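You operate a simulated robot arm through the tools that you are given. There is no shell and no other tool.

Carry out the task below with a simulated robot arm. There is one attempt and no reset: what you move stays moved.

Task
Open the waffle maker and oil the middle of the griddle plate.
Fine: undo the clip first; dab the oil brush on the oil pot, brush it on and stand the brush back. Leave the maker open. Set down upright: oil brush with an orange head. A coat counts when it lies all over at full strength: go over it till it gets no stronger.

Only the result counts: the job must be done as asked and must still hold three seconds after the hand-in. Knocking over, shifting, dropping, spilling or breaking anything else fails it.

Robot
A 7-joint arm with a two-finger parallel gripper, fixed in place. Base frame: the origin is at the foot of the arm, x ahead of it, y to its left, z up. Lengths are in cm, angles in degrees, forces in N, time in s.
With the tool pointing down near the work surface it reaches from about 14 to 68 cm from the base axis. Its first joint turns from -166.0 to 166.0 degrees. Payload 3.43 kg.
The TCP is the grasp point between the finger pads, 3 cm short of the fingertips. In the tool frame z runs along the fingers and y along their closing line. Largest opening 9.4 cm; finger width 2.8, thickness 1; the body of the gripper, 5 by 9.6 cm, starts 5.5 cm behind the TCP.
Orientation is told as [roll, pitch, yaw] about the base's x, y, z axes, in that order, counted from this pose: with the fingers straight down and closing along the base's y, the tool's x points along the base's -x, its y along +y and its z along -z.

Tools
- The arm moves only by the tool apply_moves. Its argument "motion" is text: rows parted by semicolons, each of 7 numbers parted by spaces: the shift along the base's x, y, z in cm, then the turn, a rotation vector about the base's x, y, z in degrees, then the finger opening in cm, from 0 to 9.4. In form: x y z ax ay az hand; .... A call has 1 to 20 rows; each row is the pose to reach, as a shift and turn from the pose commanded when the call began. A row lasts 0.2 s, in which the tool goes at most 5 cm and 8.6 degrees; a call with a longer step from one row to the next is refused whole, and so is a gripper value outside its range. A pose out of reach is approached as far as the arm can. The call stops where the force on the tool passes 40 N (or 10 N more than at its start, if that is more) or the arm is blocked; 0.2 s more then pass. Each finger travels about 10.8 cm/s and halts on what it meets, pressing with about 43 N; the grip force reading is that of the motor and also rises with nothing between the fingers. The clock runs only during rows and for 0.2 s after the last one: add rows that repeat a pose to give the fingers time. The reply holds the time, the measured pose of the TCP, the force on the tool along the base axes, the opening and the grip force, in the units named above and with some noise, with the torque about the TCP (base axes, N m) and any sound that the robot's microphone picked up.
- Cameras (640 x 400 px; columns grow to the right, rows downward): "scene" is fixed at [38.07, 50.56, 161.73]; the picture's right is [-1.00, -0.04, 0.00], its down [-0.03, 0.77, -0.63] and it looks along [0.03, -0.63, -0.77] (base axes); focal length 259 px, centre (320, 200). "wrist" rides on the gripper at [7.6, 1.4, -10.3] in the tool frame; the picture's right is [-0.18, 0.98, 0.00], its down [-0.75, -0.14, -0.64] and it looks along [-0.63, -0.12, 0.77] (tool axes); focal length 243 px, centre (320, 200). There is no depth. A picture from a camera that has moved, and an enlarged one, comes with that camera's place and axes in the base frame and with its lens. The place of the scene camera against the robot may be out by one fixed shift of up to 2.5 cm in any direction.
- get_image(camera): a new picture of that camera. The clock stands still meanwhile.
- lift_body(by): slides the trunk up (or, below 0, down) by that many cm; the arm rides with it, the base frame stays. It gives what a move gives, with no picture.
- zoom(camera, box): a new picture of the part [left, top, right, bottom] of that camera's present view, enlarged. The clock stands still meanwhile.
- close_job(): hands the job in; it is judged then, once.

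Places have to be worked out from the pictures, the camera data and where the tool is seen. Open the gripper and draw the arm clear of the work before you hand the job in, unless the task says otherwise.

The tools are called after "Call:" by a JSON object that holds its "api" and its "payload". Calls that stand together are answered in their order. apply_moves: Moves the arm, as the interface text tells. Its arguments: {"type":"object","properties":{"motion":{"type":"string"}},"required":["motion"]} The other tools are called the same way: lift_body (by) slides the trunk up or down; get_image (camera) takes a picture; zoom (camera, box) takes an enlarged picture of a part of a camera's view; close_job () hands the job in.

At the start:

```text
time: 0.0
position: [33.27, 19.03, 137.27]
orientation: [0.0, -0.1, 0.0]
wrist_force: [0.6, -0.5, -0.1]
ft_torque: [0.01, -0.02, 0.04]
gripper_width: 9.39
gripper_force: 0.0
trunk travel left (down, up): [-42.5, 16.5]
```

scene: 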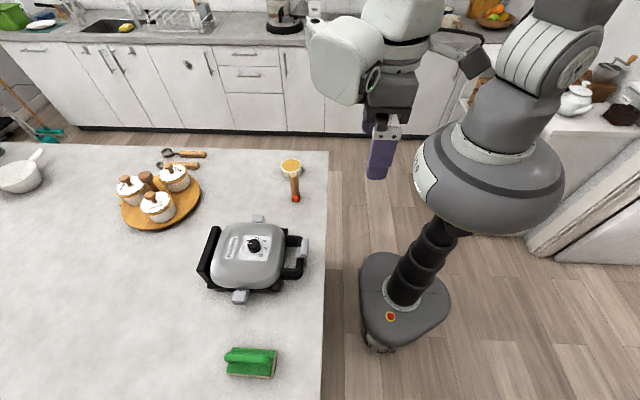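
wrist: 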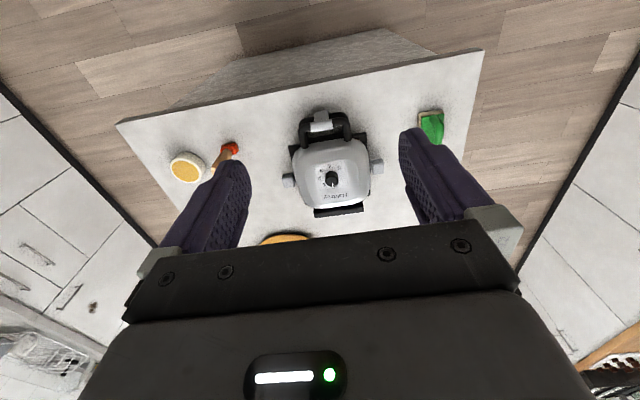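

The pictures show the waffle maker in the middle, with an oil pot and brush at the upper side and a sponge below. I'll zoom in to see the clip, the handle and the brush.

Call:
{"api": "zoom", "payload": {"camera": "scene", "box": [180, 200, 340, 320]}}

Call:
{"api": "zoom", "payload": {"camera": "scene", "box": [240, 140, 340, 220]}}

Call:
{"api": "zoom", "payload": {"camera": "wrist", "box": [260, 80, 420, 240]}}

Call:
{"api": "zoom", "payload": {"camera": "wrist", "box": [140, 110, 260, 210]}}

```text
3.33 times, centred on (260, 260) of scene
camera zoom: at [38.07, 50.56, 161.73], right [-1.0, -0.04, 0.0], down [-0.03, 0.77, -0.63], along [0.03, -0.63, -0.77], focal length 864 px, centre (520, 0)
```

zoom: 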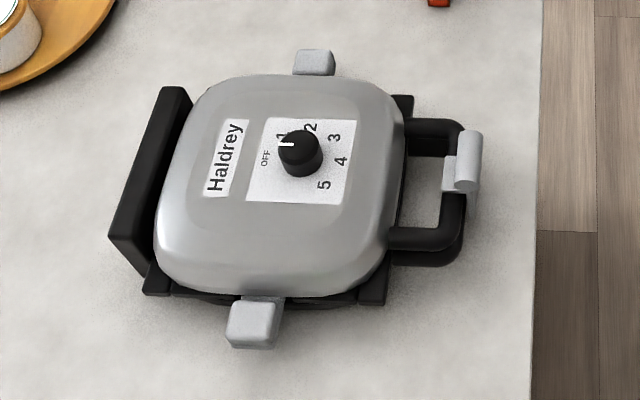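

```text
5.00 times, centred on (290, 180) of scene
camera zoom: at [38.07, 50.56, 161.73], right [-1.0, -0.04, 0.0], down [-0.03, 0.77, -0.63], along [0.03, -0.63, -0.77], focal length 1295 px, centre (470, 300)
```

zoom: 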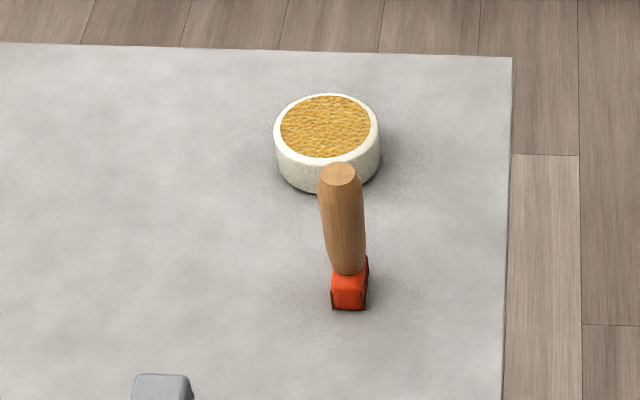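

```text
2.50 times, centred on (340, 160) of wrist
camera zoom: at [25.65, 20.31, 147.44], right [0.18, 0.98, 0.0], down [0.75, -0.14, 0.64], along [0.63, -0.12, -0.77], focal length 606 px, centre (270, 300)
```

zoom: 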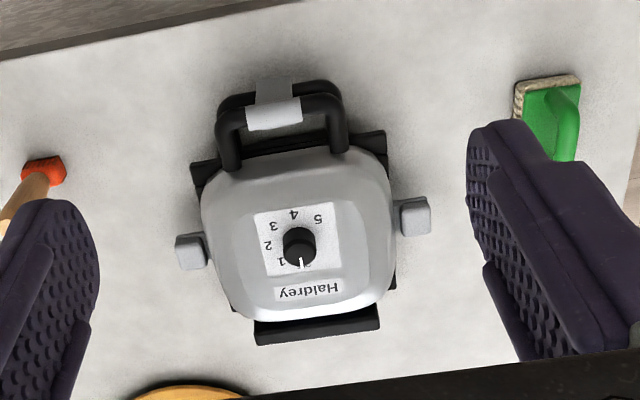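

```text
4.00 times, centred on (200, 160) of wrist
camera zoom: at [25.65, 20.31, 147.44], right [0.18, 0.98, 0.0], down [0.75, -0.14, 0.64], along [0.63, -0.12, -0.77], focal length 970 px, centre (800, 360)
```

zoom: 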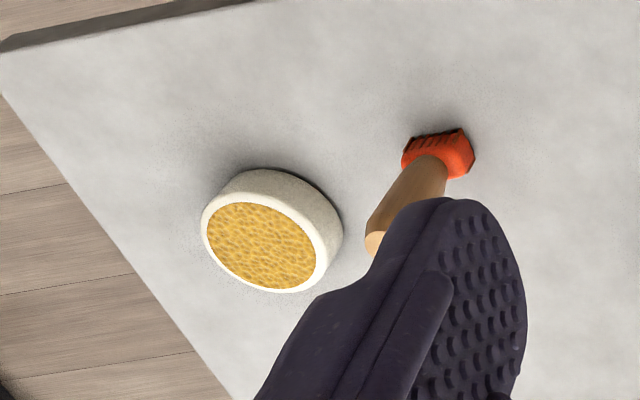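

The maker's knob triangulates to about (57, 17, 101), with the handle and clip toward the robot near x≈45. I'll lower the hand on the robot side to get a closer look at the clip.

Call:
{"api": "apply_moves", "payload": {"motion": "0 -0.5 -4.5 0 0 0 9.4; 0 -1 -9 0 0 0 9.4; 0 -1.5 -13.5 0 0 0 9.4; 0 -2 -18 0 0 0 9.4; -1 -2 -20 0 0 0 9.4; -1 -2 -20 0 0 0 9.4"}}

Call:
{"api": "get_image", "payload": {"camera": "wrist"}}

Call:
{"api": "get_image", "payload": {"camera": "scene"}}

```text
time: 1.4
position: [32.35, 17.01, 117.09]
orientation: [-0.1, 0.0, 0.0]
wrist_force: [0.6, 0.4, -0.4]
ft_torque: [0.06, 0.0, -0.05]
gripper_width: 9.4
gripper_force: 0.0
trunk travel left (down, up): [-42.5, 16.5]
```

```text
taken
camera wrist: at [24.64, 18.4, 127.36], right [0.18, 0.98, 0.0], down [0.75, -0.14, 0.64], along [0.63, -0.12, -0.77], focal length 243 px, centre (320, 200)
```

wrist: 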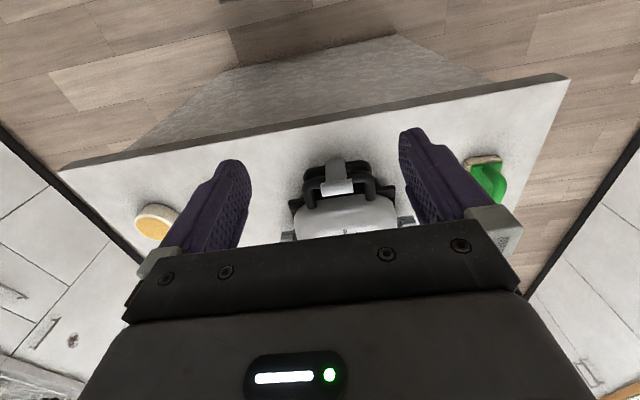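

```text
taken
```

scene: 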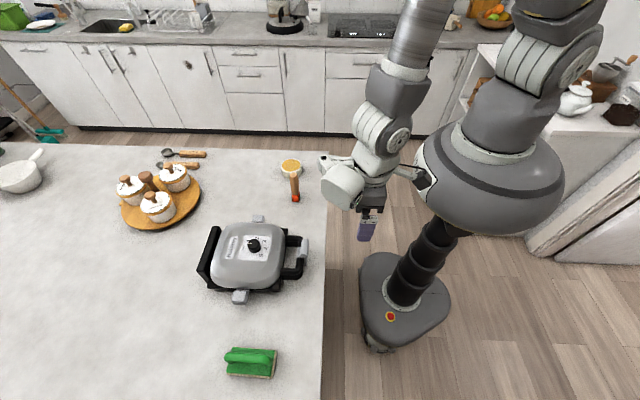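

The hand is lower now. I'll zoom in on the clip and handle.

Call:
{"api": "zoom", "payload": {"camera": "wrist", "box": [280, 150, 412, 240]}}

Call:
{"api": "zoom", "payload": {"camera": "scene", "box": [275, 220, 325, 290]}}

```text
4.44 times, centred on (346, 195) of wrist
camera zoom: at [24.64, 18.4, 127.36], right [0.18, 0.98, 0.0], down [0.75, -0.14, 0.64], along [0.63, -0.12, -0.77], focal length 1078 px, centre (204, 222)
```

zoom: 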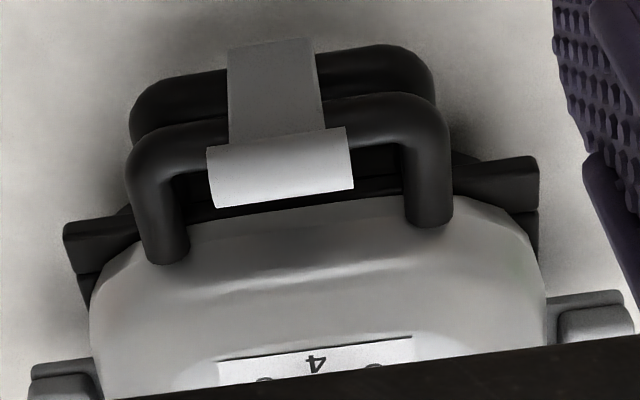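

```text
5.71 times, centred on (300, 255) of scene
camera zoom: at [38.07, 50.56, 161.73], right [-1.0, -0.04, 0.0], down [-0.03, 0.77, -0.63], along [0.03, -0.63, -0.77], focal length 1480 px, centre (434, -114)
```

zoom: 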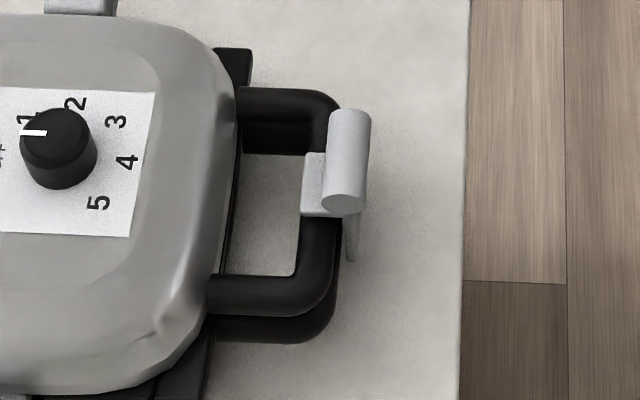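

The clip's bar triangulates to about (45.4, 16.9, 99.9), sitting over the upper handle with a plate running down to the lower one. I'll turn the hand -90° so the camera looks from the +y side and shows how the clip is hooked.

Call:
{"api": "apply_moves", "payload": {"motion": "1.3 0.7 -0.4 0 0 -8.2 9.4; 2.6 1.4 -0.8 0 0 -16.4 9.4; 4 2 -1.2 0 0 -24.6 9.4; 5.3 2.7 -1.6 0 0 -32.8 9.4; 6.6 3.4 -2 0 0 -41 9.4; 8 4 -2.4 0 0 -49.2 9.4; 9.3 4.8 -2.8 0 0 -57.4 9.4; 10.6 5.5 -3.2 0 0 -65.6 9.4; 12 6.2 -3.6 0 0 -73.8 9.4; 13.3 6.9 -4 0 0 -82 9.4; 14.6 7.5 -4.4 0 0 -90 9.4; 14.6 7.5 -4.4 0 0 -90 9.4"}}

Call:
{"api": "get_image", "payload": {"camera": "wrist"}}

Call:
{"api": "get_image", "payload": {"camera": "scene"}}

```text
time: 4.0
position: [46.99, 24.47, 112.75]
orientation: [0.0, 0.0, -90.1]
wrist_force: [-0.5, -1.0, -0.1]
ft_torque: [0.01, 0.02, 0.01]
gripper_width: 9.41
gripper_force: 0.0
trunk travel left (down, up): [-42.5, 16.5]
```

```text
taken
camera wrist: at [48.31, 31.98, 123.08], right [0.98, -0.18, 0.0], down [-0.14, -0.75, 0.64], along [-0.12, -0.63, -0.77], focal length 243 px, centre (320, 200)
```

wrist: 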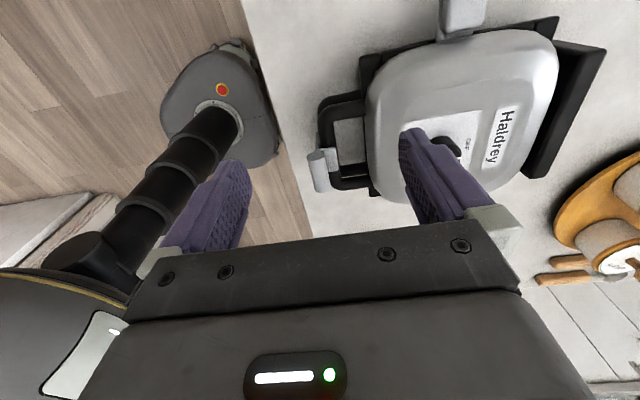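

```text
taken
```

scene: 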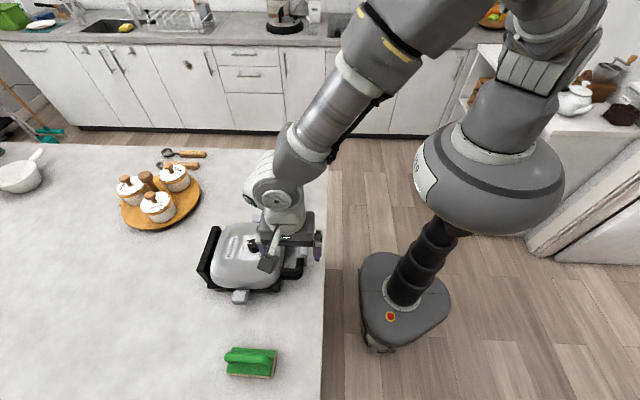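

Call:
{"api": "zoom", "payload": {"camera": "wrist", "box": [280, 80, 400, 220]}}

Call:
{"api": "zoom", "payload": {"camera": "wrist", "box": [300, 130, 360, 200]}}

```text
2.86 times, centred on (340, 150) of wrist
camera zoom: at [48.31, 31.98, 123.08], right [0.98, -0.18, 0.0], down [-0.14, -0.75, 0.64], along [-0.12, -0.63, -0.77], focal length 693 px, centre (263, 343)
```

zoom: 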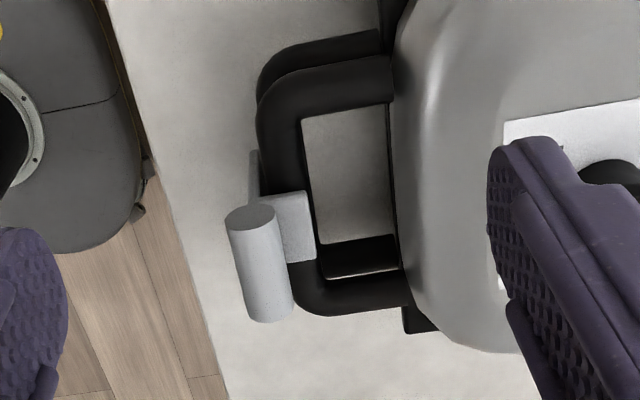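

```text
5.71 times, centred on (330, 165) of wrist
camera zoom: at [48.31, 31.98, 123.08], right [0.98, -0.18, 0.0], down [-0.14, -0.75, 0.64], along [-0.12, -0.63, -0.77], focal length 1386 px, centre (263, 400)
```

zoom: 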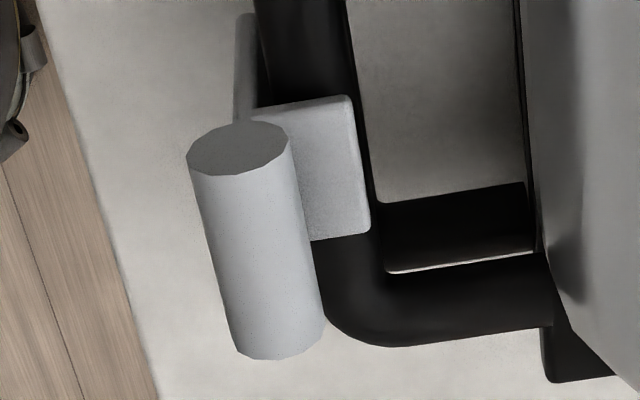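

The side view shows the clip as a vertical plate hinged low, with a hook over the upper handle and a round bar at about (45.35, 17, 99.9). I'll move above the bar with the fingers partly open and check the alignment.

Call:
{"api": "apply_moves", "payload": {"motion": "-0.5 -2 -0.7 0 0 0 7; -1 -4 -1.5 0 0 0 6; -1.4 -6 -3 0 0 0 5; -1.6 -7.4 -6 0 0 0 4; -1.6 -7.4 -6 0 0 0 4"}}

Call:
{"api": "get_image", "payload": {"camera": "wrist"}}

Call:
{"api": "zoom", "payload": {"camera": "scene", "box": [200, 180, 360, 300]}}

```text
time: 5.2
position: [45.27, 16.84, 106.68]
orientation: [-0.1, 0.0, -89.9]
wrist_force: [0.2, 1.0, 0.0]
ft_torque: [0.0, -0.01, -0.02]
gripper_width: 4.0
gripper_force: 0.0
trunk travel left (down, up): [-42.5, 16.5]
```

```text
taken
camera wrist: at [46.7, 24.33, 116.91], right [0.98, -0.18, 0.0], down [-0.14, -0.75, 0.64], along [-0.12, -0.63, -0.77], focal length 243 px, centre (320, 200)
```

wrist: 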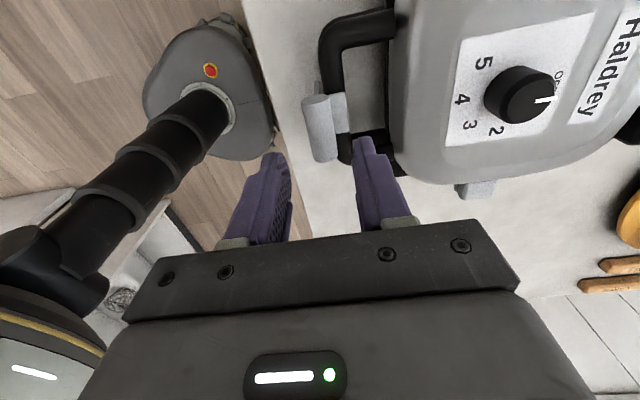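

```text
3.33 times, centred on (280, 240) of scene
camera zoom: at [38.07, 50.56, 161.73], right [-1.0, -0.04, 0.0], down [-0.03, 0.77, -0.63], along [0.03, -0.63, -0.77], focal length 864 px, centre (453, 67)
```

zoom: 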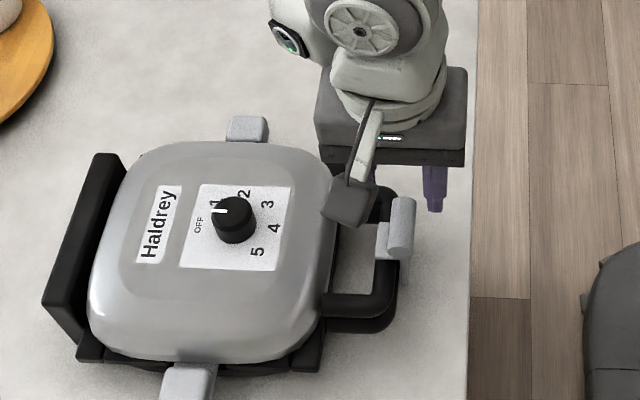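

Call:
{"api": "zoom", "payload": {"camera": "wrist", "box": [270, 60, 390, 200]}}

```text
2.86 times, centred on (330, 130) of wrist
camera zoom: at [46.7, 24.33, 116.91], right [0.98, -0.18, 0.0], down [-0.14, -0.75, 0.64], along [-0.12, -0.63, -0.77], focal length 693 px, centre (291, 400)
```

zoom: 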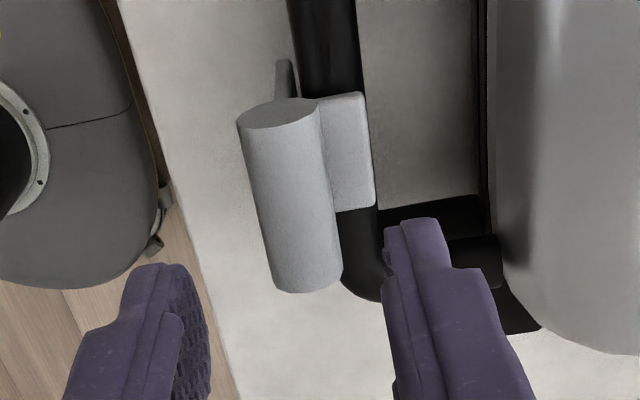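

The bar's +y end triangulates to (45.4, 19.1, 99.8), so the fingers straddle it well. I'll come down until the tips are about 1.5 cm below the bar centre, still above the hook plate.

Call:
{"api": "apply_moves", "payload": {"motion": "0.1 0.2 -2 0 0 0 4; 0.1 0.2 -4 0 0 0 4; 0.1 0.2 -5.3 0 0 0 4; 0.1 0.2 -5.3 0 0 0 4"}}

Call:
{"api": "zoom", "payload": {"camera": "wrist", "box": [240, 100, 400, 240]}}

Call:
{"api": "zoom", "payload": {"camera": "scene", "box": [250, 190, 350, 290]}}

```text
time: 6.2
position: [45.53, 17.25, 101.36]
orientation: [0.0, -0.1, -90.0]
wrist_force: [0.1, 0.6, -0.1]
ft_torque: [-0.01, 0.01, -0.02]
gripper_width: 3.99
gripper_force: 0.0
trunk travel left (down, up): [-42.5, 16.5]
```

```text
2.86 times, centred on (320, 170) of wrist
camera zoom: at [46.88, 24.82, 111.65], right [0.98, -0.18, 0.0], down [-0.14, -0.75, 0.64], along [-0.12, -0.63, -0.77], focal length 693 px, centre (320, 286)
```

zoom: 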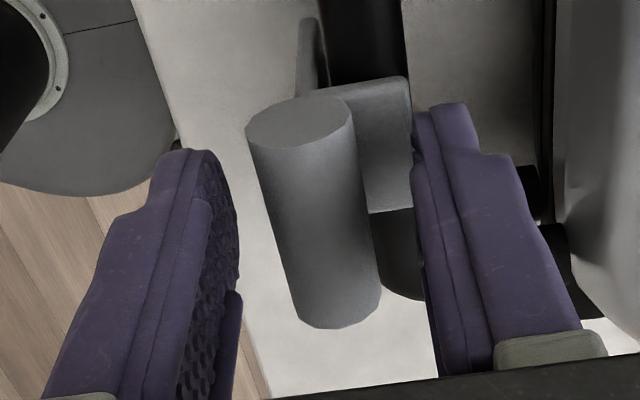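

```text
4.00 times, centred on (300, 240) of scene
camera zoom: at [38.07, 50.56, 161.73], right [-1.0, -0.04, 0.0], down [-0.03, 0.77, -0.63], along [0.03, -0.63, -0.77], focal length 1036 px, centre (400, 40)
```

zoom: 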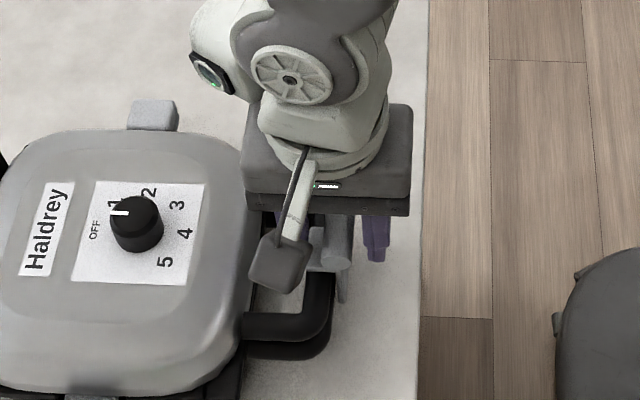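

The bar sits caged between the fingers. I'll close on it and read the width.

Call:
{"api": "apply_moves", "payload": {"motion": "-0.1 -0.1 0 0 0 0 3; -0.1 -0.1 0 0 0 0 2; -0.1 -0.1 0 0 0 0 1.5; -0.1 -0.1 0 0 0 0 1.5"}}

```text
time: 7.2
position: [45.41, 17.2, 101.43]
orientation: [0.0, 0.0, -90.0]
wrist_force: [0.7, -0.1, 0.4]
ft_torque: [0.02, -0.04, -0.02]
gripper_width: 1.88
gripper_force: 42.3
trunk travel left (down, up): [-42.5, 16.5]
```

The bar is gripped at 1.88 cm with no side load. I'll swing it outward (-x) in small steps on an arc about the plate's foot, tilting the tool along and watching the force.

Call:
{"api": "apply_moves", "payload": {"motion": "-0.6 0 -0.02 0 -4 0 1.5; -1.2 0 -0.08 0 -8 0 1.5; -1.2 0 -0.08 0 -8 0 1.5"}}

Call:
{"api": "zoom", "payload": {"camera": "wrist", "box": [240, 60, 400, 200]}}

```text
time: 8.0
position: [44.22, 17.02, 101.37]
orientation: [7.9, -0.1, -90.0]
wrist_force: [0.6, -1.7, 0.5]
ft_torque: [0.23, -0.06, -0.02]
gripper_width: 1.85
gripper_force: 42.5
trunk travel left (down, up): [-42.5, 16.5]
```

```text
2.86 times, centred on (320, 130) of wrist
camera zoom: at [44.09, 24.69, 111.7], right [0.97, -0.18, 0.14], down [-0.23, -0.75, 0.62], along [-0.01, -0.63, -0.78], focal length 693 px, centre (320, 400)
```

zoom: 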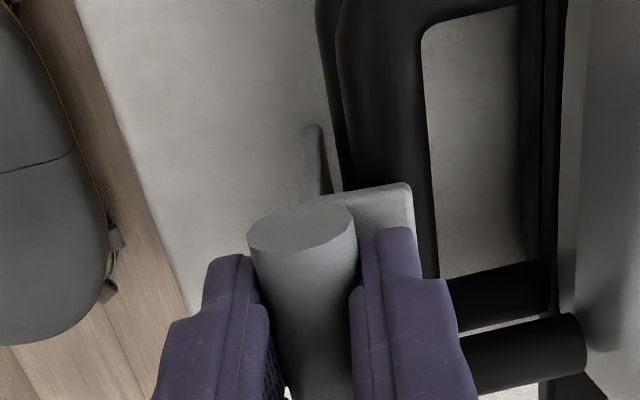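

The clip swings out freely with negligible force. I'll continue along the arc to about 30°.

Call:
{"api": "apply_moves", "payload": {"motion": "-0.88 0 -0.17 0 -6 0 1.5; -1.74 0 -0.44 0 -12 0 1.5; -2.57 0 -0.79 0 -18 0 1.5; -3.1 0 -1.07 0 -22 0 1.5; -3.1 0 -1.07 0 -22 0 1.5"}}

Call:
{"api": "zoom", "payload": {"camera": "wrist", "box": [240, 60, 400, 200]}}

Call:
{"api": "zoom", "payload": {"camera": "scene", "box": [250, 190, 350, 290]}}

```text
time: 9.2
position: [41.16, 17.21, 100.34]
orientation: [29.9, 0.0, -89.9]
wrist_force: [2.1, -1.1, -0.1]
ft_torque: [-0.14, 0.16, -0.15]
gripper_width: 1.88
gripper_force: 42.9
trunk travel left (down, up): [-42.5, 16.5]
```

```text
2.86 times, centred on (320, 130) of wrist
camera zoom: at [37.11, 24.72, 109.9], right [0.85, -0.18, 0.49], down [-0.44, -0.75, 0.49], along [0.28, -0.63, -0.72], focal length 693 px, centre (320, 400)
```

zoom: 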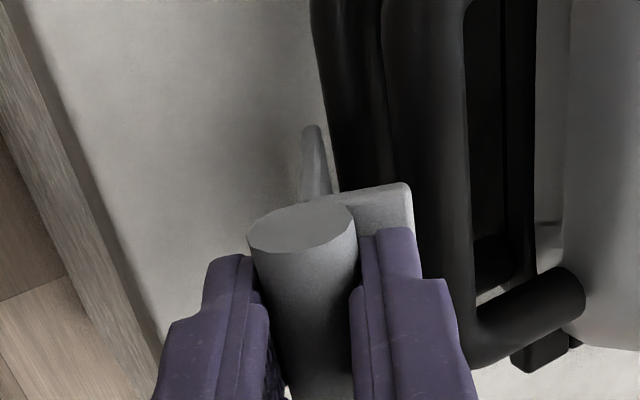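

```text
4.00 times, centred on (300, 240) of scene
camera zoom: at [38.07, 50.56, 161.73], right [-1.0, -0.04, 0.0], down [-0.03, 0.77, -0.63], along [0.03, -0.63, -0.77], focal length 1036 px, centre (400, 40)
```

zoom: 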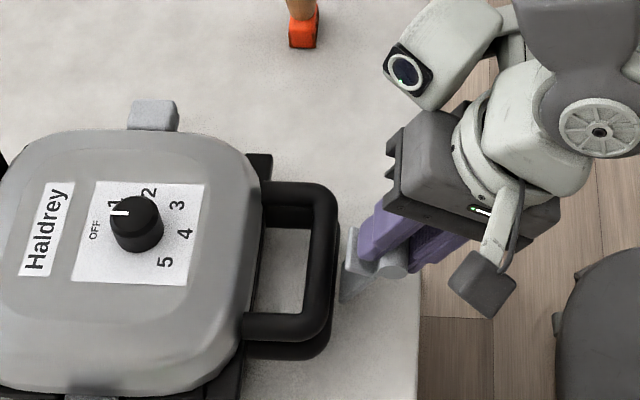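

The plate's foot hasn't moved in the scene view, so the clip is pivoting about it as planned. I'll carry on to about 60°, watching for resistance.

Call:
{"api": "apply_moves", "payload": {"motion": "-0.76 0 -0.49 0 -6 0 1.5; -1.45 0 -1.06 0 -12 0 1.5; -2.09 0 -1.69 0 -18 0 1.5; -2.66 0 -2.39 0 -24 0 1.5; -3.15 0 -3.15 0 -30 0 1.5; -3.15 0 -3.15 0 -30 0 1.5"}}

Call:
{"api": "zoom", "payload": {"camera": "wrist", "box": [240, 60, 400, 200]}}

Call:
{"api": "zoom", "payload": {"camera": "scene", "box": [250, 190, 350, 290]}}

```text
time: 10.6
position: [38.02, 17.18, 97.32]
orientation: [60.1, 0.1, -90.0]
wrist_force: [10.5, 0.3, 9.4]
ft_torque: [0.04, -0.21, 0.0]
gripper_width: 1.86
gripper_force: 43.2
trunk travel left (down, up): [-42.5, 16.5]
```

```text
2.86 times, centred on (320, 130) of wrist
camera zoom: at [29.79, 24.73, 103.56], right [0.49, -0.18, 0.85], down [-0.63, -0.75, 0.2], along [0.61, -0.63, -0.48], focal length 693 px, centre (320, 400)
```

zoom: 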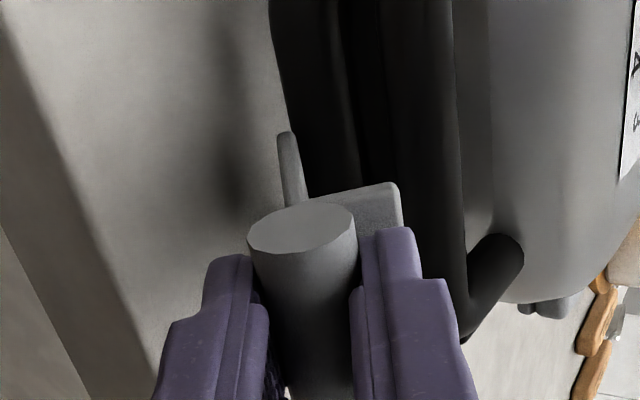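

```text
4.00 times, centred on (300, 240) of scene
camera zoom: at [38.07, 50.56, 161.73], right [-1.0, -0.04, 0.0], down [-0.03, 0.77, -0.63], along [0.03, -0.63, -0.77], focal length 1036 px, centre (400, 40)
```

zoom: 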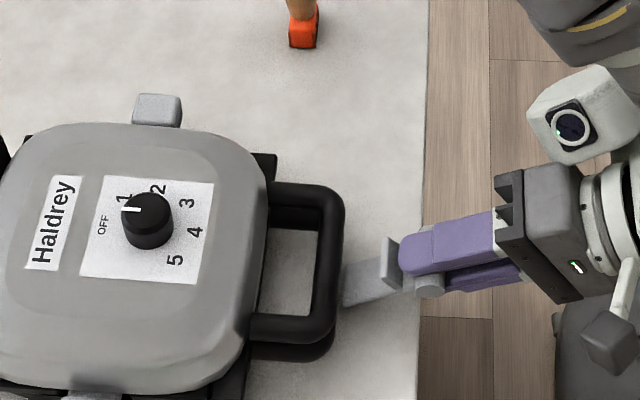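

The force has risen to about 14 N, mostly along the swing, so the clip has reached its stop near 60°, and the maker looks a little disturbed. I'll back off a few degrees and check whether it settles.

Call:
{"api": "apply_moves", "payload": {"motion": "0.25 0 0.38 0 3 0 1.5; 0.49 0 0.76 0 6 0 1.5; 0.49 0 0.76 0 6 0 1.5"}}

Call:
{"api": "zoom", "payload": {"camera": "scene", "box": [250, 190, 350, 290]}}

Call:
{"api": "zoom", "payload": {"camera": "scene", "box": [180, 200, 340, 320]}}

```text
time: 11.4
position: [38.46, 17.16, 97.9]
orientation: [54.0, 0.0, -90.0]
wrist_force: [7.3, 3.7, 14.6]
ft_torque: [0.18, -0.45, 0.09]
gripper_width: 1.86
gripper_force: 43.5
trunk travel left (down, up): [-42.5, 16.5]
```

```text
4.00 times, centred on (300, 240) of scene
camera zoom: at [38.07, 50.56, 161.73], right [-1.0, -0.04, 0.0], down [-0.03, 0.77, -0.63], along [0.03, -0.63, -0.77], focal length 1036 px, centre (400, 40)
```

zoom: 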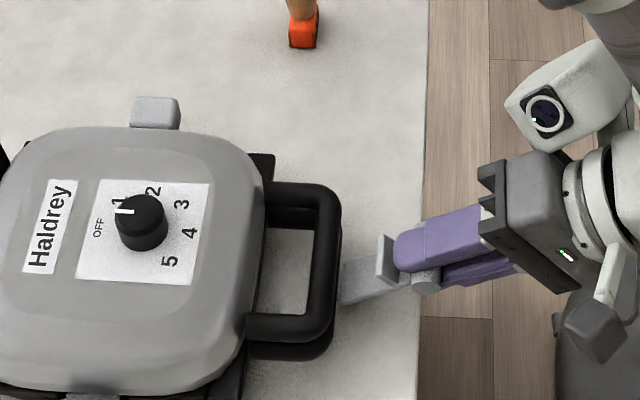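

```text
3.33 times, centred on (260, 260) of scene
camera zoom: at [38.07, 50.56, 161.73], right [-1.0, -0.04, 0.0], down [-0.03, 0.77, -0.63], along [0.03, -0.63, -0.77], focal length 864 px, centre (520, 0)
```

zoom: 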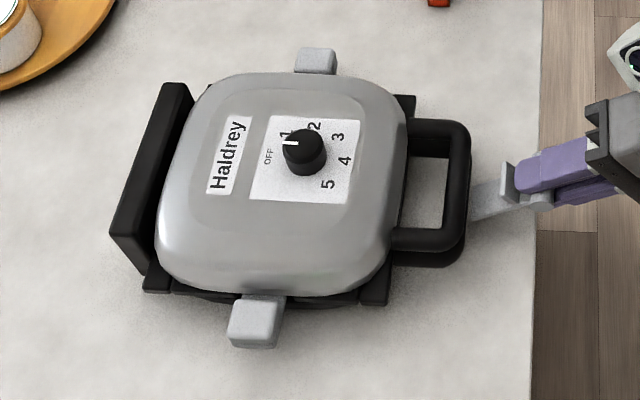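

The force is still there and the maker's back looks slightly lifted, so the stop must come earlier, around 45°. I'll back off further along the arc until the load vanishes.

Call:
{"api": "apply_moves", "payload": {"motion": "0.18 0 0.23 0 2 0 1.5; 0.37 0 0.47 0 4 0 1.5; 0.57 0 0.69 0 6 0 1.5; 0.77 0 0.92 0 8 0 1.5; 0.77 0 0.92 0 8 0 1.5"}}

Call:
{"api": "zoom", "payload": {"camera": "scene", "box": [180, 200, 340, 320]}}

```text
time: 12.6
position: [39.11, 17.13, 98.85]
orientation: [45.9, -0.1, -90.0]
wrist_force: [-2.5, 3.7, -5.0]
ft_torque: [0.44, 0.37, 0.51]
gripper_width: 1.87
gripper_force: 43.5
trunk travel left (down, up): [-42.5, 16.5]
```

```text
3.33 times, centred on (260, 260) of scene
camera zoom: at [38.07, 50.56, 161.73], right [-1.0, -0.04, 0.0], down [-0.03, 0.77, -0.63], along [0.03, -0.63, -0.77], focal length 864 px, centre (520, 0)
```

zoom: 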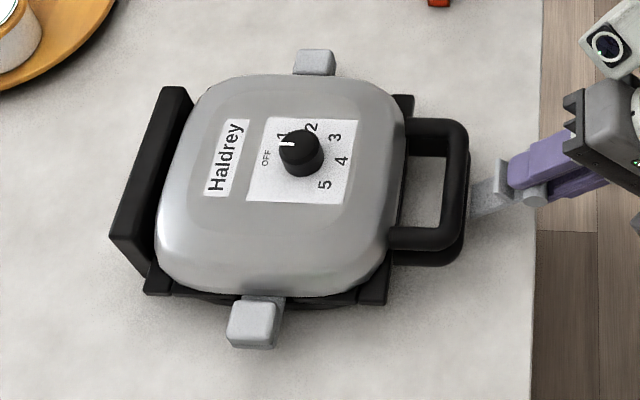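

The maker is flat again, matching the first picture, and the clip stands at about 46° off the handle. I'll open the fingers and retreat along the tool axis.

Call:
{"api": "apply_moves", "payload": {"motion": "0 0 0 0 0 0 3; 0 0 0 0 0 0 4.2; 0 0 0 0 0 0 4.2; -1 0 1 0 0 0 4.2; -2.5 0 2.5 0 0 0 4.2; -4.3 0 4.3 0 0 0 4.2; -4.3 0 4.3 0 0 0 4.2"}}

Call:
{"api": "get_image", "payload": {"camera": "wrist"}}

Call:
{"api": "zoom", "payload": {"camera": "scene", "box": [180, 200, 340, 320]}}

```text
time: 14.2
position: [34.84, 16.96, 103.23]
orientation: [46.0, 0.0, -89.9]
wrist_force: [-0.2, 0.5, -0.6]
ft_torque: [0.0, -0.04, 0.0]
gripper_width: 4.19
gripper_force: 0.1
trunk travel left (down, up): [-42.5, 16.5]
```

```text
taken
camera wrist: at [28.32, 24.49, 111.34], right [0.68, -0.18, 0.71], down [-0.56, -0.75, 0.34], along [0.47, -0.63, -0.62], focal length 243 px, centre (320, 200)
```

wrist: 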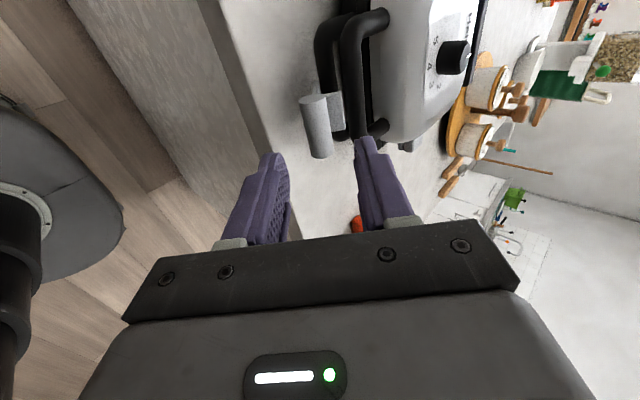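

```text
3.33 times, centred on (260, 260) of scene
camera zoom: at [38.07, 50.56, 161.73], right [-1.0, -0.04, 0.0], down [-0.03, 0.77, -0.63], along [0.03, -0.63, -0.77], focal length 864 px, centre (520, 0)
```

zoom: 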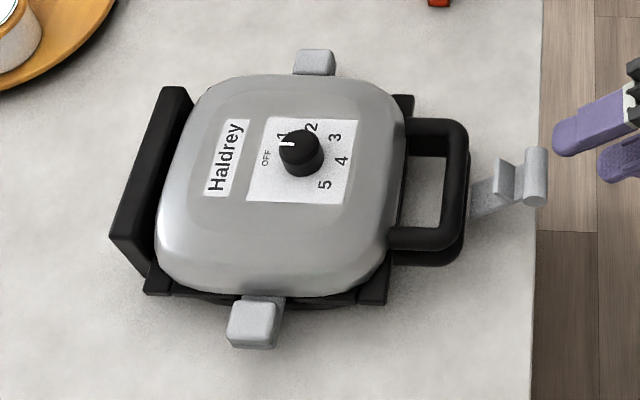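

The clip stays out on its own and its hook is clear of the upper handle. From the views the upper handle bar is at about x=46.7, z=96.1 (radius ~0.95) with the lower bar at z≈93.3; I'll turn the tool upright and move above the bar to check.

Call:
{"api": "apply_moves", "payload": {"motion": "0 0 2 0 7.6 0 4.2; 0 0 4 0 15.2 0 4.2; 1 0 6 0 22.8 0 4.2; 3 0 7.5 0 30.4 0 4.2; 6 0 7.5 0 38 0 4.2; 9 0 7 0 46 0 4.2; 12 0 4.5 0 46 0 4.2; 12 0 3 0 46 0 4.2; 12 0 3 0 46 0 4.2"}}

Call:
{"api": "zoom", "payload": {"camera": "wrist", "box": [240, 40, 440, 200]}}

Call:
{"api": "zoom", "payload": {"camera": "scene", "box": [220, 190, 340, 290]}}

```text
time: 16.2
position: [46.91, 17.22, 106.23]
orientation: [0.1, 0.1, -90.1]
wrist_force: [0.0, 0.5, 0.3]
ft_torque: [-0.01, -0.01, 0.0]
gripper_width: 4.2
gripper_force: 0.0
out of reach, approached as far as the arm can: row 5
trunk travel left (down, up): [-42.5, 16.5]
```

```text
2.50 times, centred on (340, 120) of wrist
camera zoom: at [48.25, 24.72, 116.51], right [0.98, -0.18, 0.0], down [-0.14, -0.75, 0.64], along [-0.12, -0.63, -0.77], focal length 606 px, centre (270, 400)
```

zoom: 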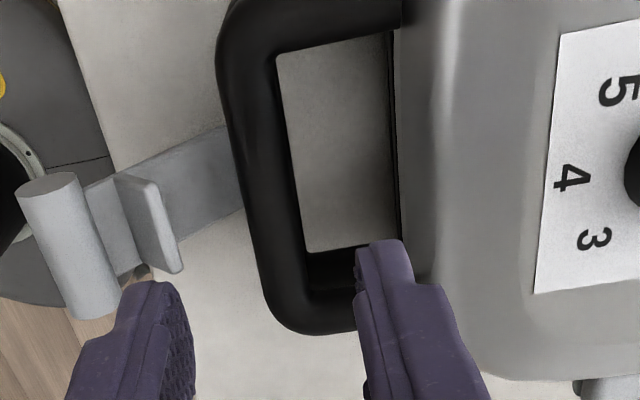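

```text
4.00 times, centred on (280, 240) of scene
camera zoom: at [38.07, 50.56, 161.73], right [-1.0, -0.04, 0.0], down [-0.03, 0.77, -0.63], along [0.03, -0.63, -0.77], focal length 1036 px, centre (480, 40)
```

zoom: 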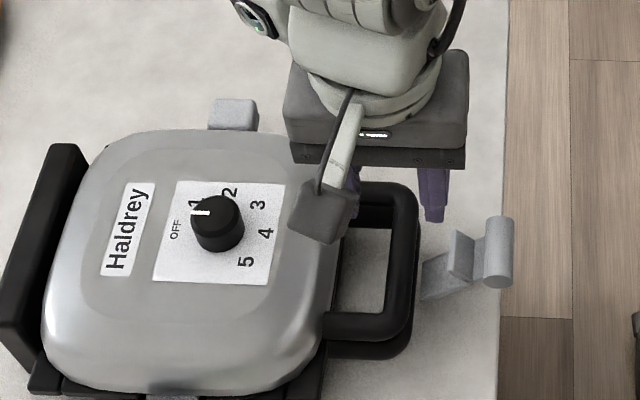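

The clip stands clear and the bar sits at x≈46.7, just below the fingers. I'll descend around the upper bar only, with tips stopping above the lower bar.

Call:
{"api": "apply_moves", "payload": {"motion": "-0.1 -0.2 -3 0 0 0 3.4; -0.15 -0.4 -6 0 0 0 3.4; -0.15 -0.4 -7.4 0 0 0 3.4; -0.15 -0.4 -8.1 0 0 0 3.4; -0.15 -0.4 -8.1 0 0 0 3.4"}}

Call:
{"api": "zoom", "payload": {"camera": "wrist", "box": [240, 80, 440, 240]}}

```text
time: 17.4
position: [46.73, 16.64, 98.19]
orientation: [0.0, 0.0, -89.9]
wrist_force: [-0.5, -0.2, -0.1]
ft_torque: [0.0, -0.02, 0.01]
gripper_width: 3.38
gripper_force: 0.1
trunk travel left (down, up): [-42.5, 16.5]
```

```text
2.50 times, centred on (340, 160) of wrist
camera zoom: at [47.98, 24.19, 108.35], right [0.98, -0.18, 0.0], down [-0.14, -0.75, 0.64], along [-0.12, -0.63, -0.77], focal length 606 px, centre (270, 300)
```

zoom: 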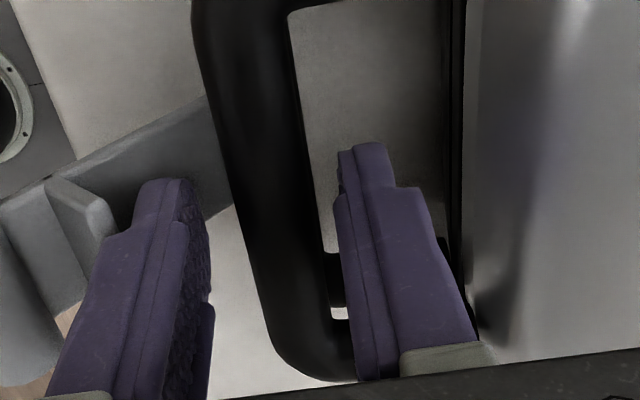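

The upper bar is between the fingers with no contact. I'll close on it.

Call:
{"api": "apply_moves", "payload": {"motion": "0 0 0 0 0 0 2.4; 0 0 0 0 0 0 1; 0 0 0 0 0 0 1; 0 0 0 0 0 0 1"}}

Call:
{"api": "zoom", "payload": {"camera": "wrist", "box": [240, 80, 440, 240]}}

```text
time: 18.4
position: [46.81, 16.57, 98.16]
orientation: [0.0, 0.0, -90.1]
wrist_force: [10.0, -0.5, 5.8]
ft_torque: [-0.09, -0.19, 0.04]
gripper_width: 1.76
gripper_force: 43.1
trunk travel left (down, up): [-42.5, 16.5]
```

```text
2.50 times, centred on (340, 160) of wrist
camera zoom: at [48.12, 24.18, 108.38], right [0.98, -0.18, 0.0], down [-0.14, -0.75, 0.64], along [-0.12, -0.63, -0.77], focal length 606 px, centre (270, 300)
```

zoom: 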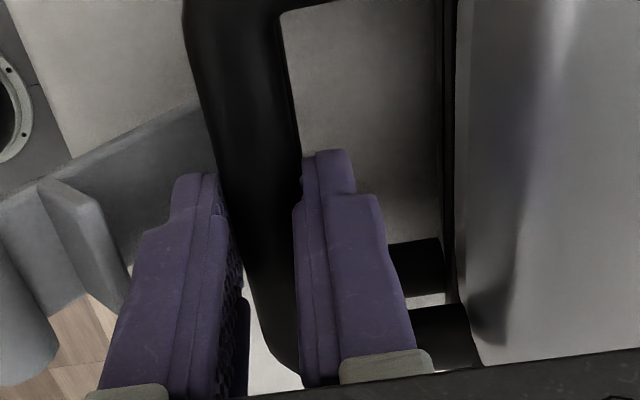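

Gripped at 1.76 cm, with a 10 N pull in +x that says the bar is a touch farther ahead. I'll ease +x slightly and lift the first few degrees, assuming a hinge near x≈70.7, z≈95.5.

Call:
{"api": "apply_moves", "payload": {"motion": "0.15 0 0 0 0 0 1; 0.2 0 1 0 0 0 1; 0.3 0 2.1 0 0 0 1; 0.3 0 2.1 0 0 0 1"}}

Call:
{"api": "zoom", "payload": {"camera": "scene", "box": [180, 180, 340, 300]}}

```text
time: 19.4
position: [47.07, 16.62, 100.29]
orientation: [-0.1, -0.1, -90.0]
wrist_force: [0.6, -4.5, 0.1]
ft_torque: [-0.81, 0.22, -0.21]
gripper_width: 1.75
gripper_force: 43.0
trunk travel left (down, up): [-42.5, 16.5]
```

```text
3.33 times, centred on (260, 240) of scene
camera zoom: at [38.07, 50.56, 161.73], right [-1.0, -0.04, 0.0], down [-0.03, 0.77, -0.63], along [0.03, -0.63, -0.77], focal length 864 px, centre (520, 67)
```

zoom: 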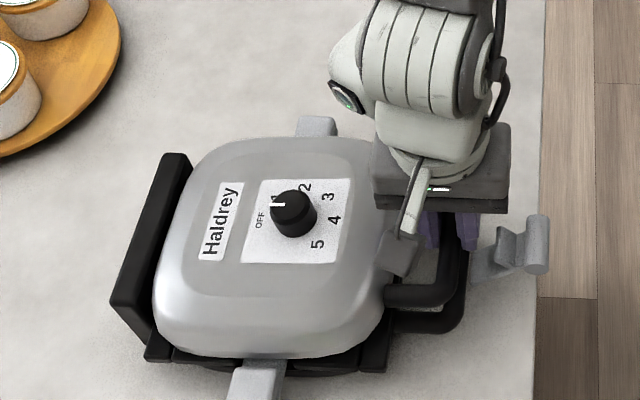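

The lid is rising with the handle and the base stays put. I'll continue along the arc to about 20°.

Call:
{"api": "apply_moves", "payload": {"motion": "0.1 0 1 0 0 0 1; 0.27 0 2.08 0 0 0 1; 0.48 0 3.1 0 0 0 1; 0.73 0 4.12 0 0 0 1; 1.02 0 5.1 0 0 0 1; 1.36 0 6.12 0 0 0 1; 1.36 0 6.12 0 0 0 1"}}

Call:
{"api": "zoom", "payload": {"camera": "scene", "box": [180, 180, 340, 300]}}

Call:
{"api": "get_image", "payload": {"camera": "wrist"}}

```text
time: 21.0
position: [48.31, 16.87, 106.26]
orientation: [0.0, 0.0, -90.0]
wrist_force: [6.1, 0.0, 0.5]
ft_torque: [0.18, -0.15, -0.24]
gripper_width: 1.74
gripper_force: 43.3
trunk travel left (down, up): [-42.5, 16.5]
```

```text
3.33 times, centred on (260, 240) of scene
camera zoom: at [38.07, 50.56, 161.73], right [-1.0, -0.04, 0.0], down [-0.03, 0.77, -0.63], along [0.03, -0.63, -0.77], focal length 864 px, centre (520, 67)
```

zoom: 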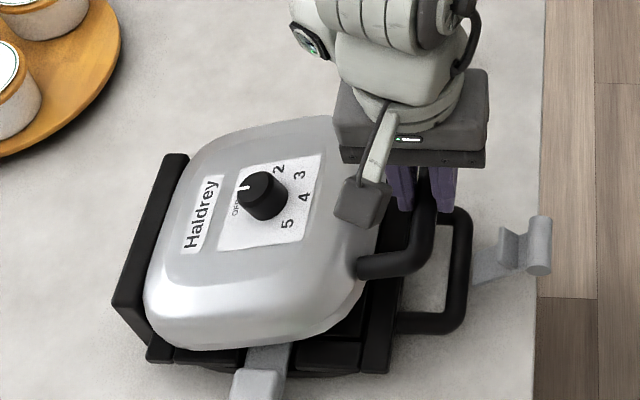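

```text
taken
camera wrist: at [49.78, 24.31, 116.54], right [0.98, -0.18, 0.0], down [-0.14, -0.75, 0.64], along [-0.12, -0.63, -0.77], focal length 243 px, centre (320, 200)
```

wrist: 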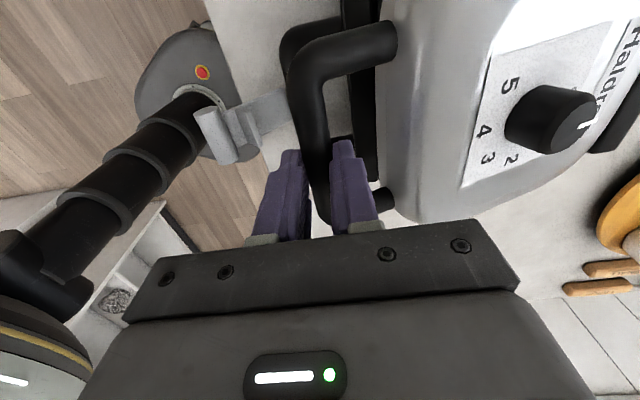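

Forces are small; fitting the arc so far puts the hinge near (70.7, 96) with a 23.7 cm arm. I'll continue to roughly 44°.

Call:
{"api": "apply_moves", "payload": {"motion": "0.57 0 1.16 0 0 0 1; 1.09 0 2.29 0 0 0 1; 1.66 0 3.39 0 0 0 1; 2.29 0 4.46 0 0 0 1; 2.98 0 5.49 0 0 0 1; 3.71 0 6.49 0 0 0 1; 4.5 0 7.45 0 0 0 1; 5.34 0 8.36 0 0 0 1; 5.34 0 8.36 0 0 0 1"}}

Call:
{"api": "zoom", "payload": {"camera": "scene", "box": [180, 150, 360, 300]}}

Call:
{"api": "get_image", "payload": {"camera": "wrist"}}

```text
time: 23.0
position: [53.89, 16.8, 114.64]
orientation: [-0.1, 0.0, -90.0]
wrist_force: [4.2, -0.1, 0.2]
ft_torque: [-0.33, 0.14, -0.08]
gripper_width: 1.76
gripper_force: 43.0
trunk travel left (down, up): [-42.5, 16.5]
```

```text
2.67 times, centred on (270, 225) of scene
camera zoom: at [38.07, 50.56, 161.73], right [-1.0, -0.04, 0.0], down [-0.03, 0.77, -0.63], along [0.03, -0.63, -0.77], focal length 691 px, centre (453, 133)
```

zoom: 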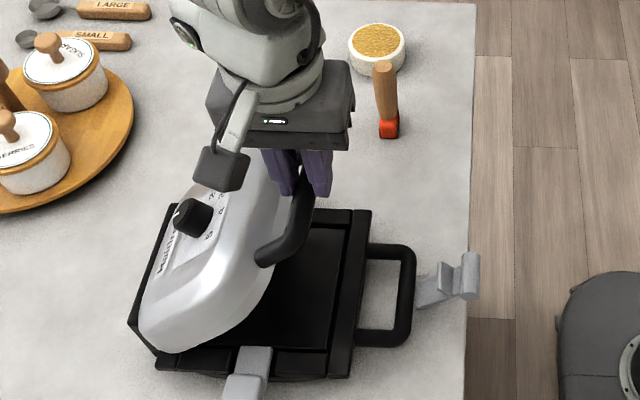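

```text
taken
camera wrist: at [55.25, 24.3, 124.85], right [0.98, -0.18, 0.0], down [-0.14, -0.75, 0.64], along [-0.12, -0.63, -0.77], focal length 243 px, centre (320, 200)
```

wrist: 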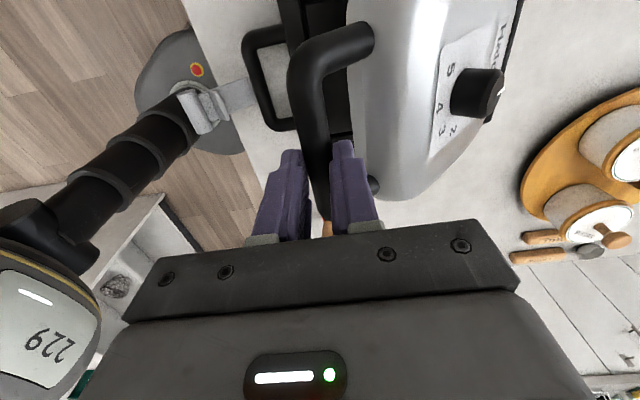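

The lid is about 46° open with low force and the base is unmoved; a refit puts the hinge near (69.6, 96). I'll continue to about 70° while tilting the tool forward to keep within reach.

Call:
{"api": "apply_moves", "payload": {"motion": "0.5 0 0.43 0 -2 0 1; 1.08 0 0.86 0 -4 0 1; 1.62 0 1.35 0 -6 0 1; 2.18 0 1.82 0 -8 0 1; 2.75 0 2.26 0 -10 0 1; 3.34 0 2.68 0 -12 0 1; 3.95 0 3.06 0 -14 0 1; 4.57 0 3.43 0 -16 0 1; 5.2 0 3.77 0 -18 0 1; 5.86 0 4.09 0 -20 0 1; 6.52 0 4.37 0 -22 0 1; 7.18 0 4.62 0 -24 0 1; 7.18 0 4.62 0 -24 0 1"}}

Call:
{"api": "zoom", "payload": {"camera": "scene", "box": [180, 150, 360, 300]}}

Call:
{"api": "get_image", "payload": {"camera": "wrist"}}

```text
time: 25.8
position: [60.88, 16.74, 119.24]
orientation: [24.1, 0.0, -90.0]
wrist_force: [-3.3, 0.3, 0.2]
ft_torque: [-0.23, 0.28, -0.16]
gripper_width: 1.76
gripper_force: 43.4
trunk travel left (down, up): [-42.5, 16.5]
```

```text
2.67 times, centred on (270, 225) of scene
camera zoom: at [38.07, 50.56, 161.73], right [-1.0, -0.04, 0.0], down [-0.03, 0.77, -0.63], along [0.03, -0.63, -0.77], focal length 691 px, centre (453, 133)
```

zoom: 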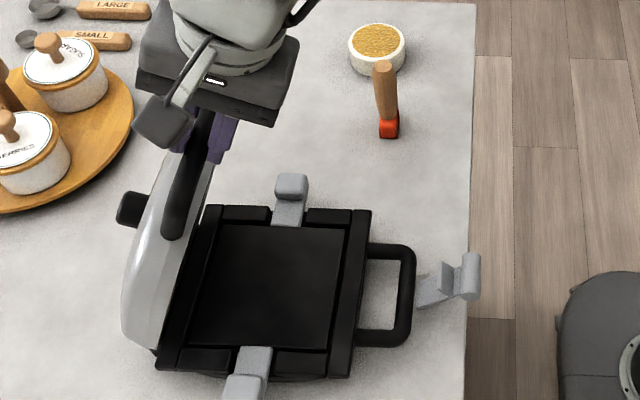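

```text
taken
camera wrist: at [57.9, 24.29, 129.24], right [0.9, -0.18, 0.4], down [-0.39, -0.75, 0.53], along [0.21, -0.63, -0.75], focal length 243 px, centre (320, 200)
```

wrist: 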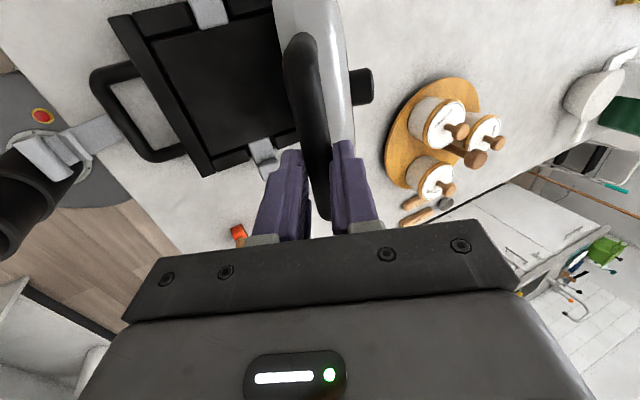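

The lid is near 70° with clean forces. I'll continue to 90° and look again.

Call:
{"api": "apply_moves", "payload": {"motion": "0.72 0 0.25 0 -1.5 0 1; 1.43 0 0.46 0 -3 0 1; 2.15 0 0.64 0 -4.5 0 1; 2.87 0 0.79 0 -6 0 1; 3.6 0 0.92 0 -7.5 0 1; 4.33 0 1.01 0 -9 0 1; 5.07 0 1.08 0 -10.5 0 1; 5.81 0 1.11 0 -12 0 1; 6.55 0 1.12 0 -13.5 0 1; 7.3 0 1.1 0 -15 0 1; 7.3 0 1.1 0 -15 0 1"}}

Call:
{"api": "zoom", "payload": {"camera": "scene", "box": [160, 130, 340, 300]}}

Call:
{"api": "get_image", "payload": {"camera": "wrist"}}

```text
time: 28.2
position: [68.15, 16.9, 120.27]
orientation: [39.0, 0.0, -90.0]
wrist_force: [-1.4, -2.2, 0.9]
ft_torque: [0.05, 0.23, -0.03]
gripper_width: 1.76
gripper_force: 42.9
trunk travel left (down, up): [-42.5, 16.5]
```

```text
2.35 times, centred on (250, 215) of scene
camera zoom: at [38.07, 50.56, 161.73], right [-1.0, -0.04, 0.0], down [-0.03, 0.77, -0.63], along [0.03, -0.63, -0.77], focal length 610 px, centre (485, 165)
```

zoom: 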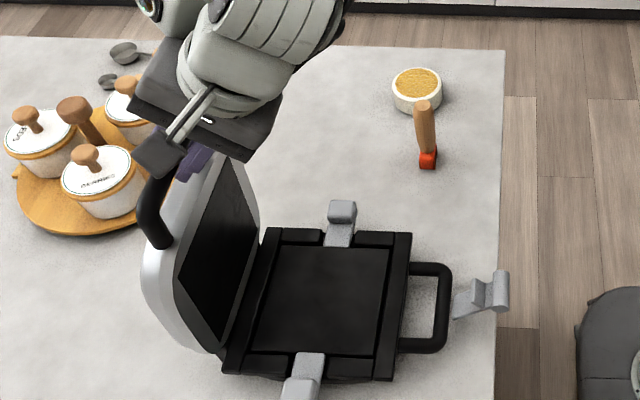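

```text
taken
camera wrist: at [62.76, 24.32, 129.21], right [0.76, -0.18, 0.62], down [-0.51, -0.75, 0.41], along [0.39, -0.63, -0.67], focal length 243 px, centre (320, 200)
```

wrist: 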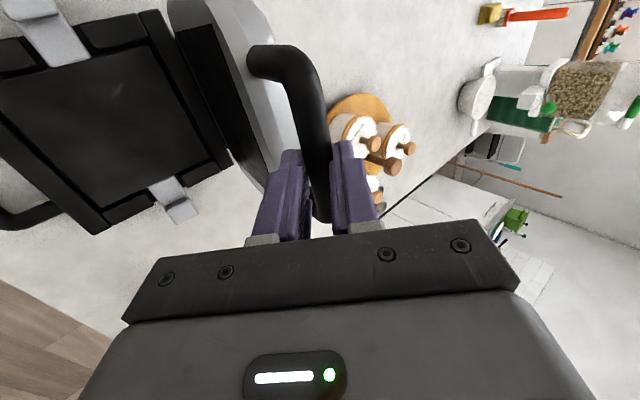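

The lid stands at about 90° and nothing resists yet. I'll lean it a little past vertical in small steps to find where it stops.

Call:
{"api": "apply_moves", "payload": {"motion": "0.38 0 -0.02 0 -0.7 0 1; 0.75 0 -0.04 0 -1.5 0 1; 1.12 0 -0.08 0 -2.2 0 1; 1.5 0 -0.13 0 -3 0 1; 1.87 0 -0.18 0 -3.7 0 1; 2.24 0 -0.23 0 -4.5 0 1; 2.6 0 -0.3 0 -5.2 0 1; 3 0 -0.36 0 -6 0 1; 3 0 -0.36 0 -6 0 1"}}

Call:
{"api": "zoom", "payload": {"camera": "scene", "box": [160, 130, 340, 300]}}

```text
time: 30.2
position: [71.2, 16.71, 119.91]
orientation: [45.1, 0.0, -90.0]
wrist_force: [-1.1, -1.9, -0.5]
ft_torque: [0.11, 0.15, 0.01]
gripper_width: 1.75
gripper_force: 43.6
trunk travel left (down, up): [-42.5, 16.5]
```

```text
2.35 times, centred on (250, 215) of scene
camera zoom: at [38.07, 50.56, 161.73], right [-1.0, -0.04, 0.0], down [-0.03, 0.77, -0.63], along [0.03, -0.63, -0.77], focal length 610 px, centre (485, 165)
```

zoom: 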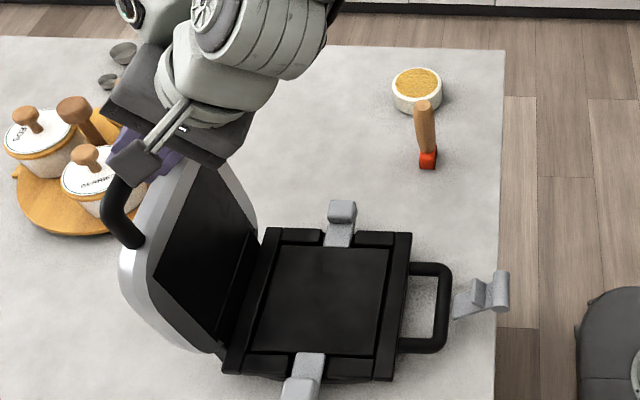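

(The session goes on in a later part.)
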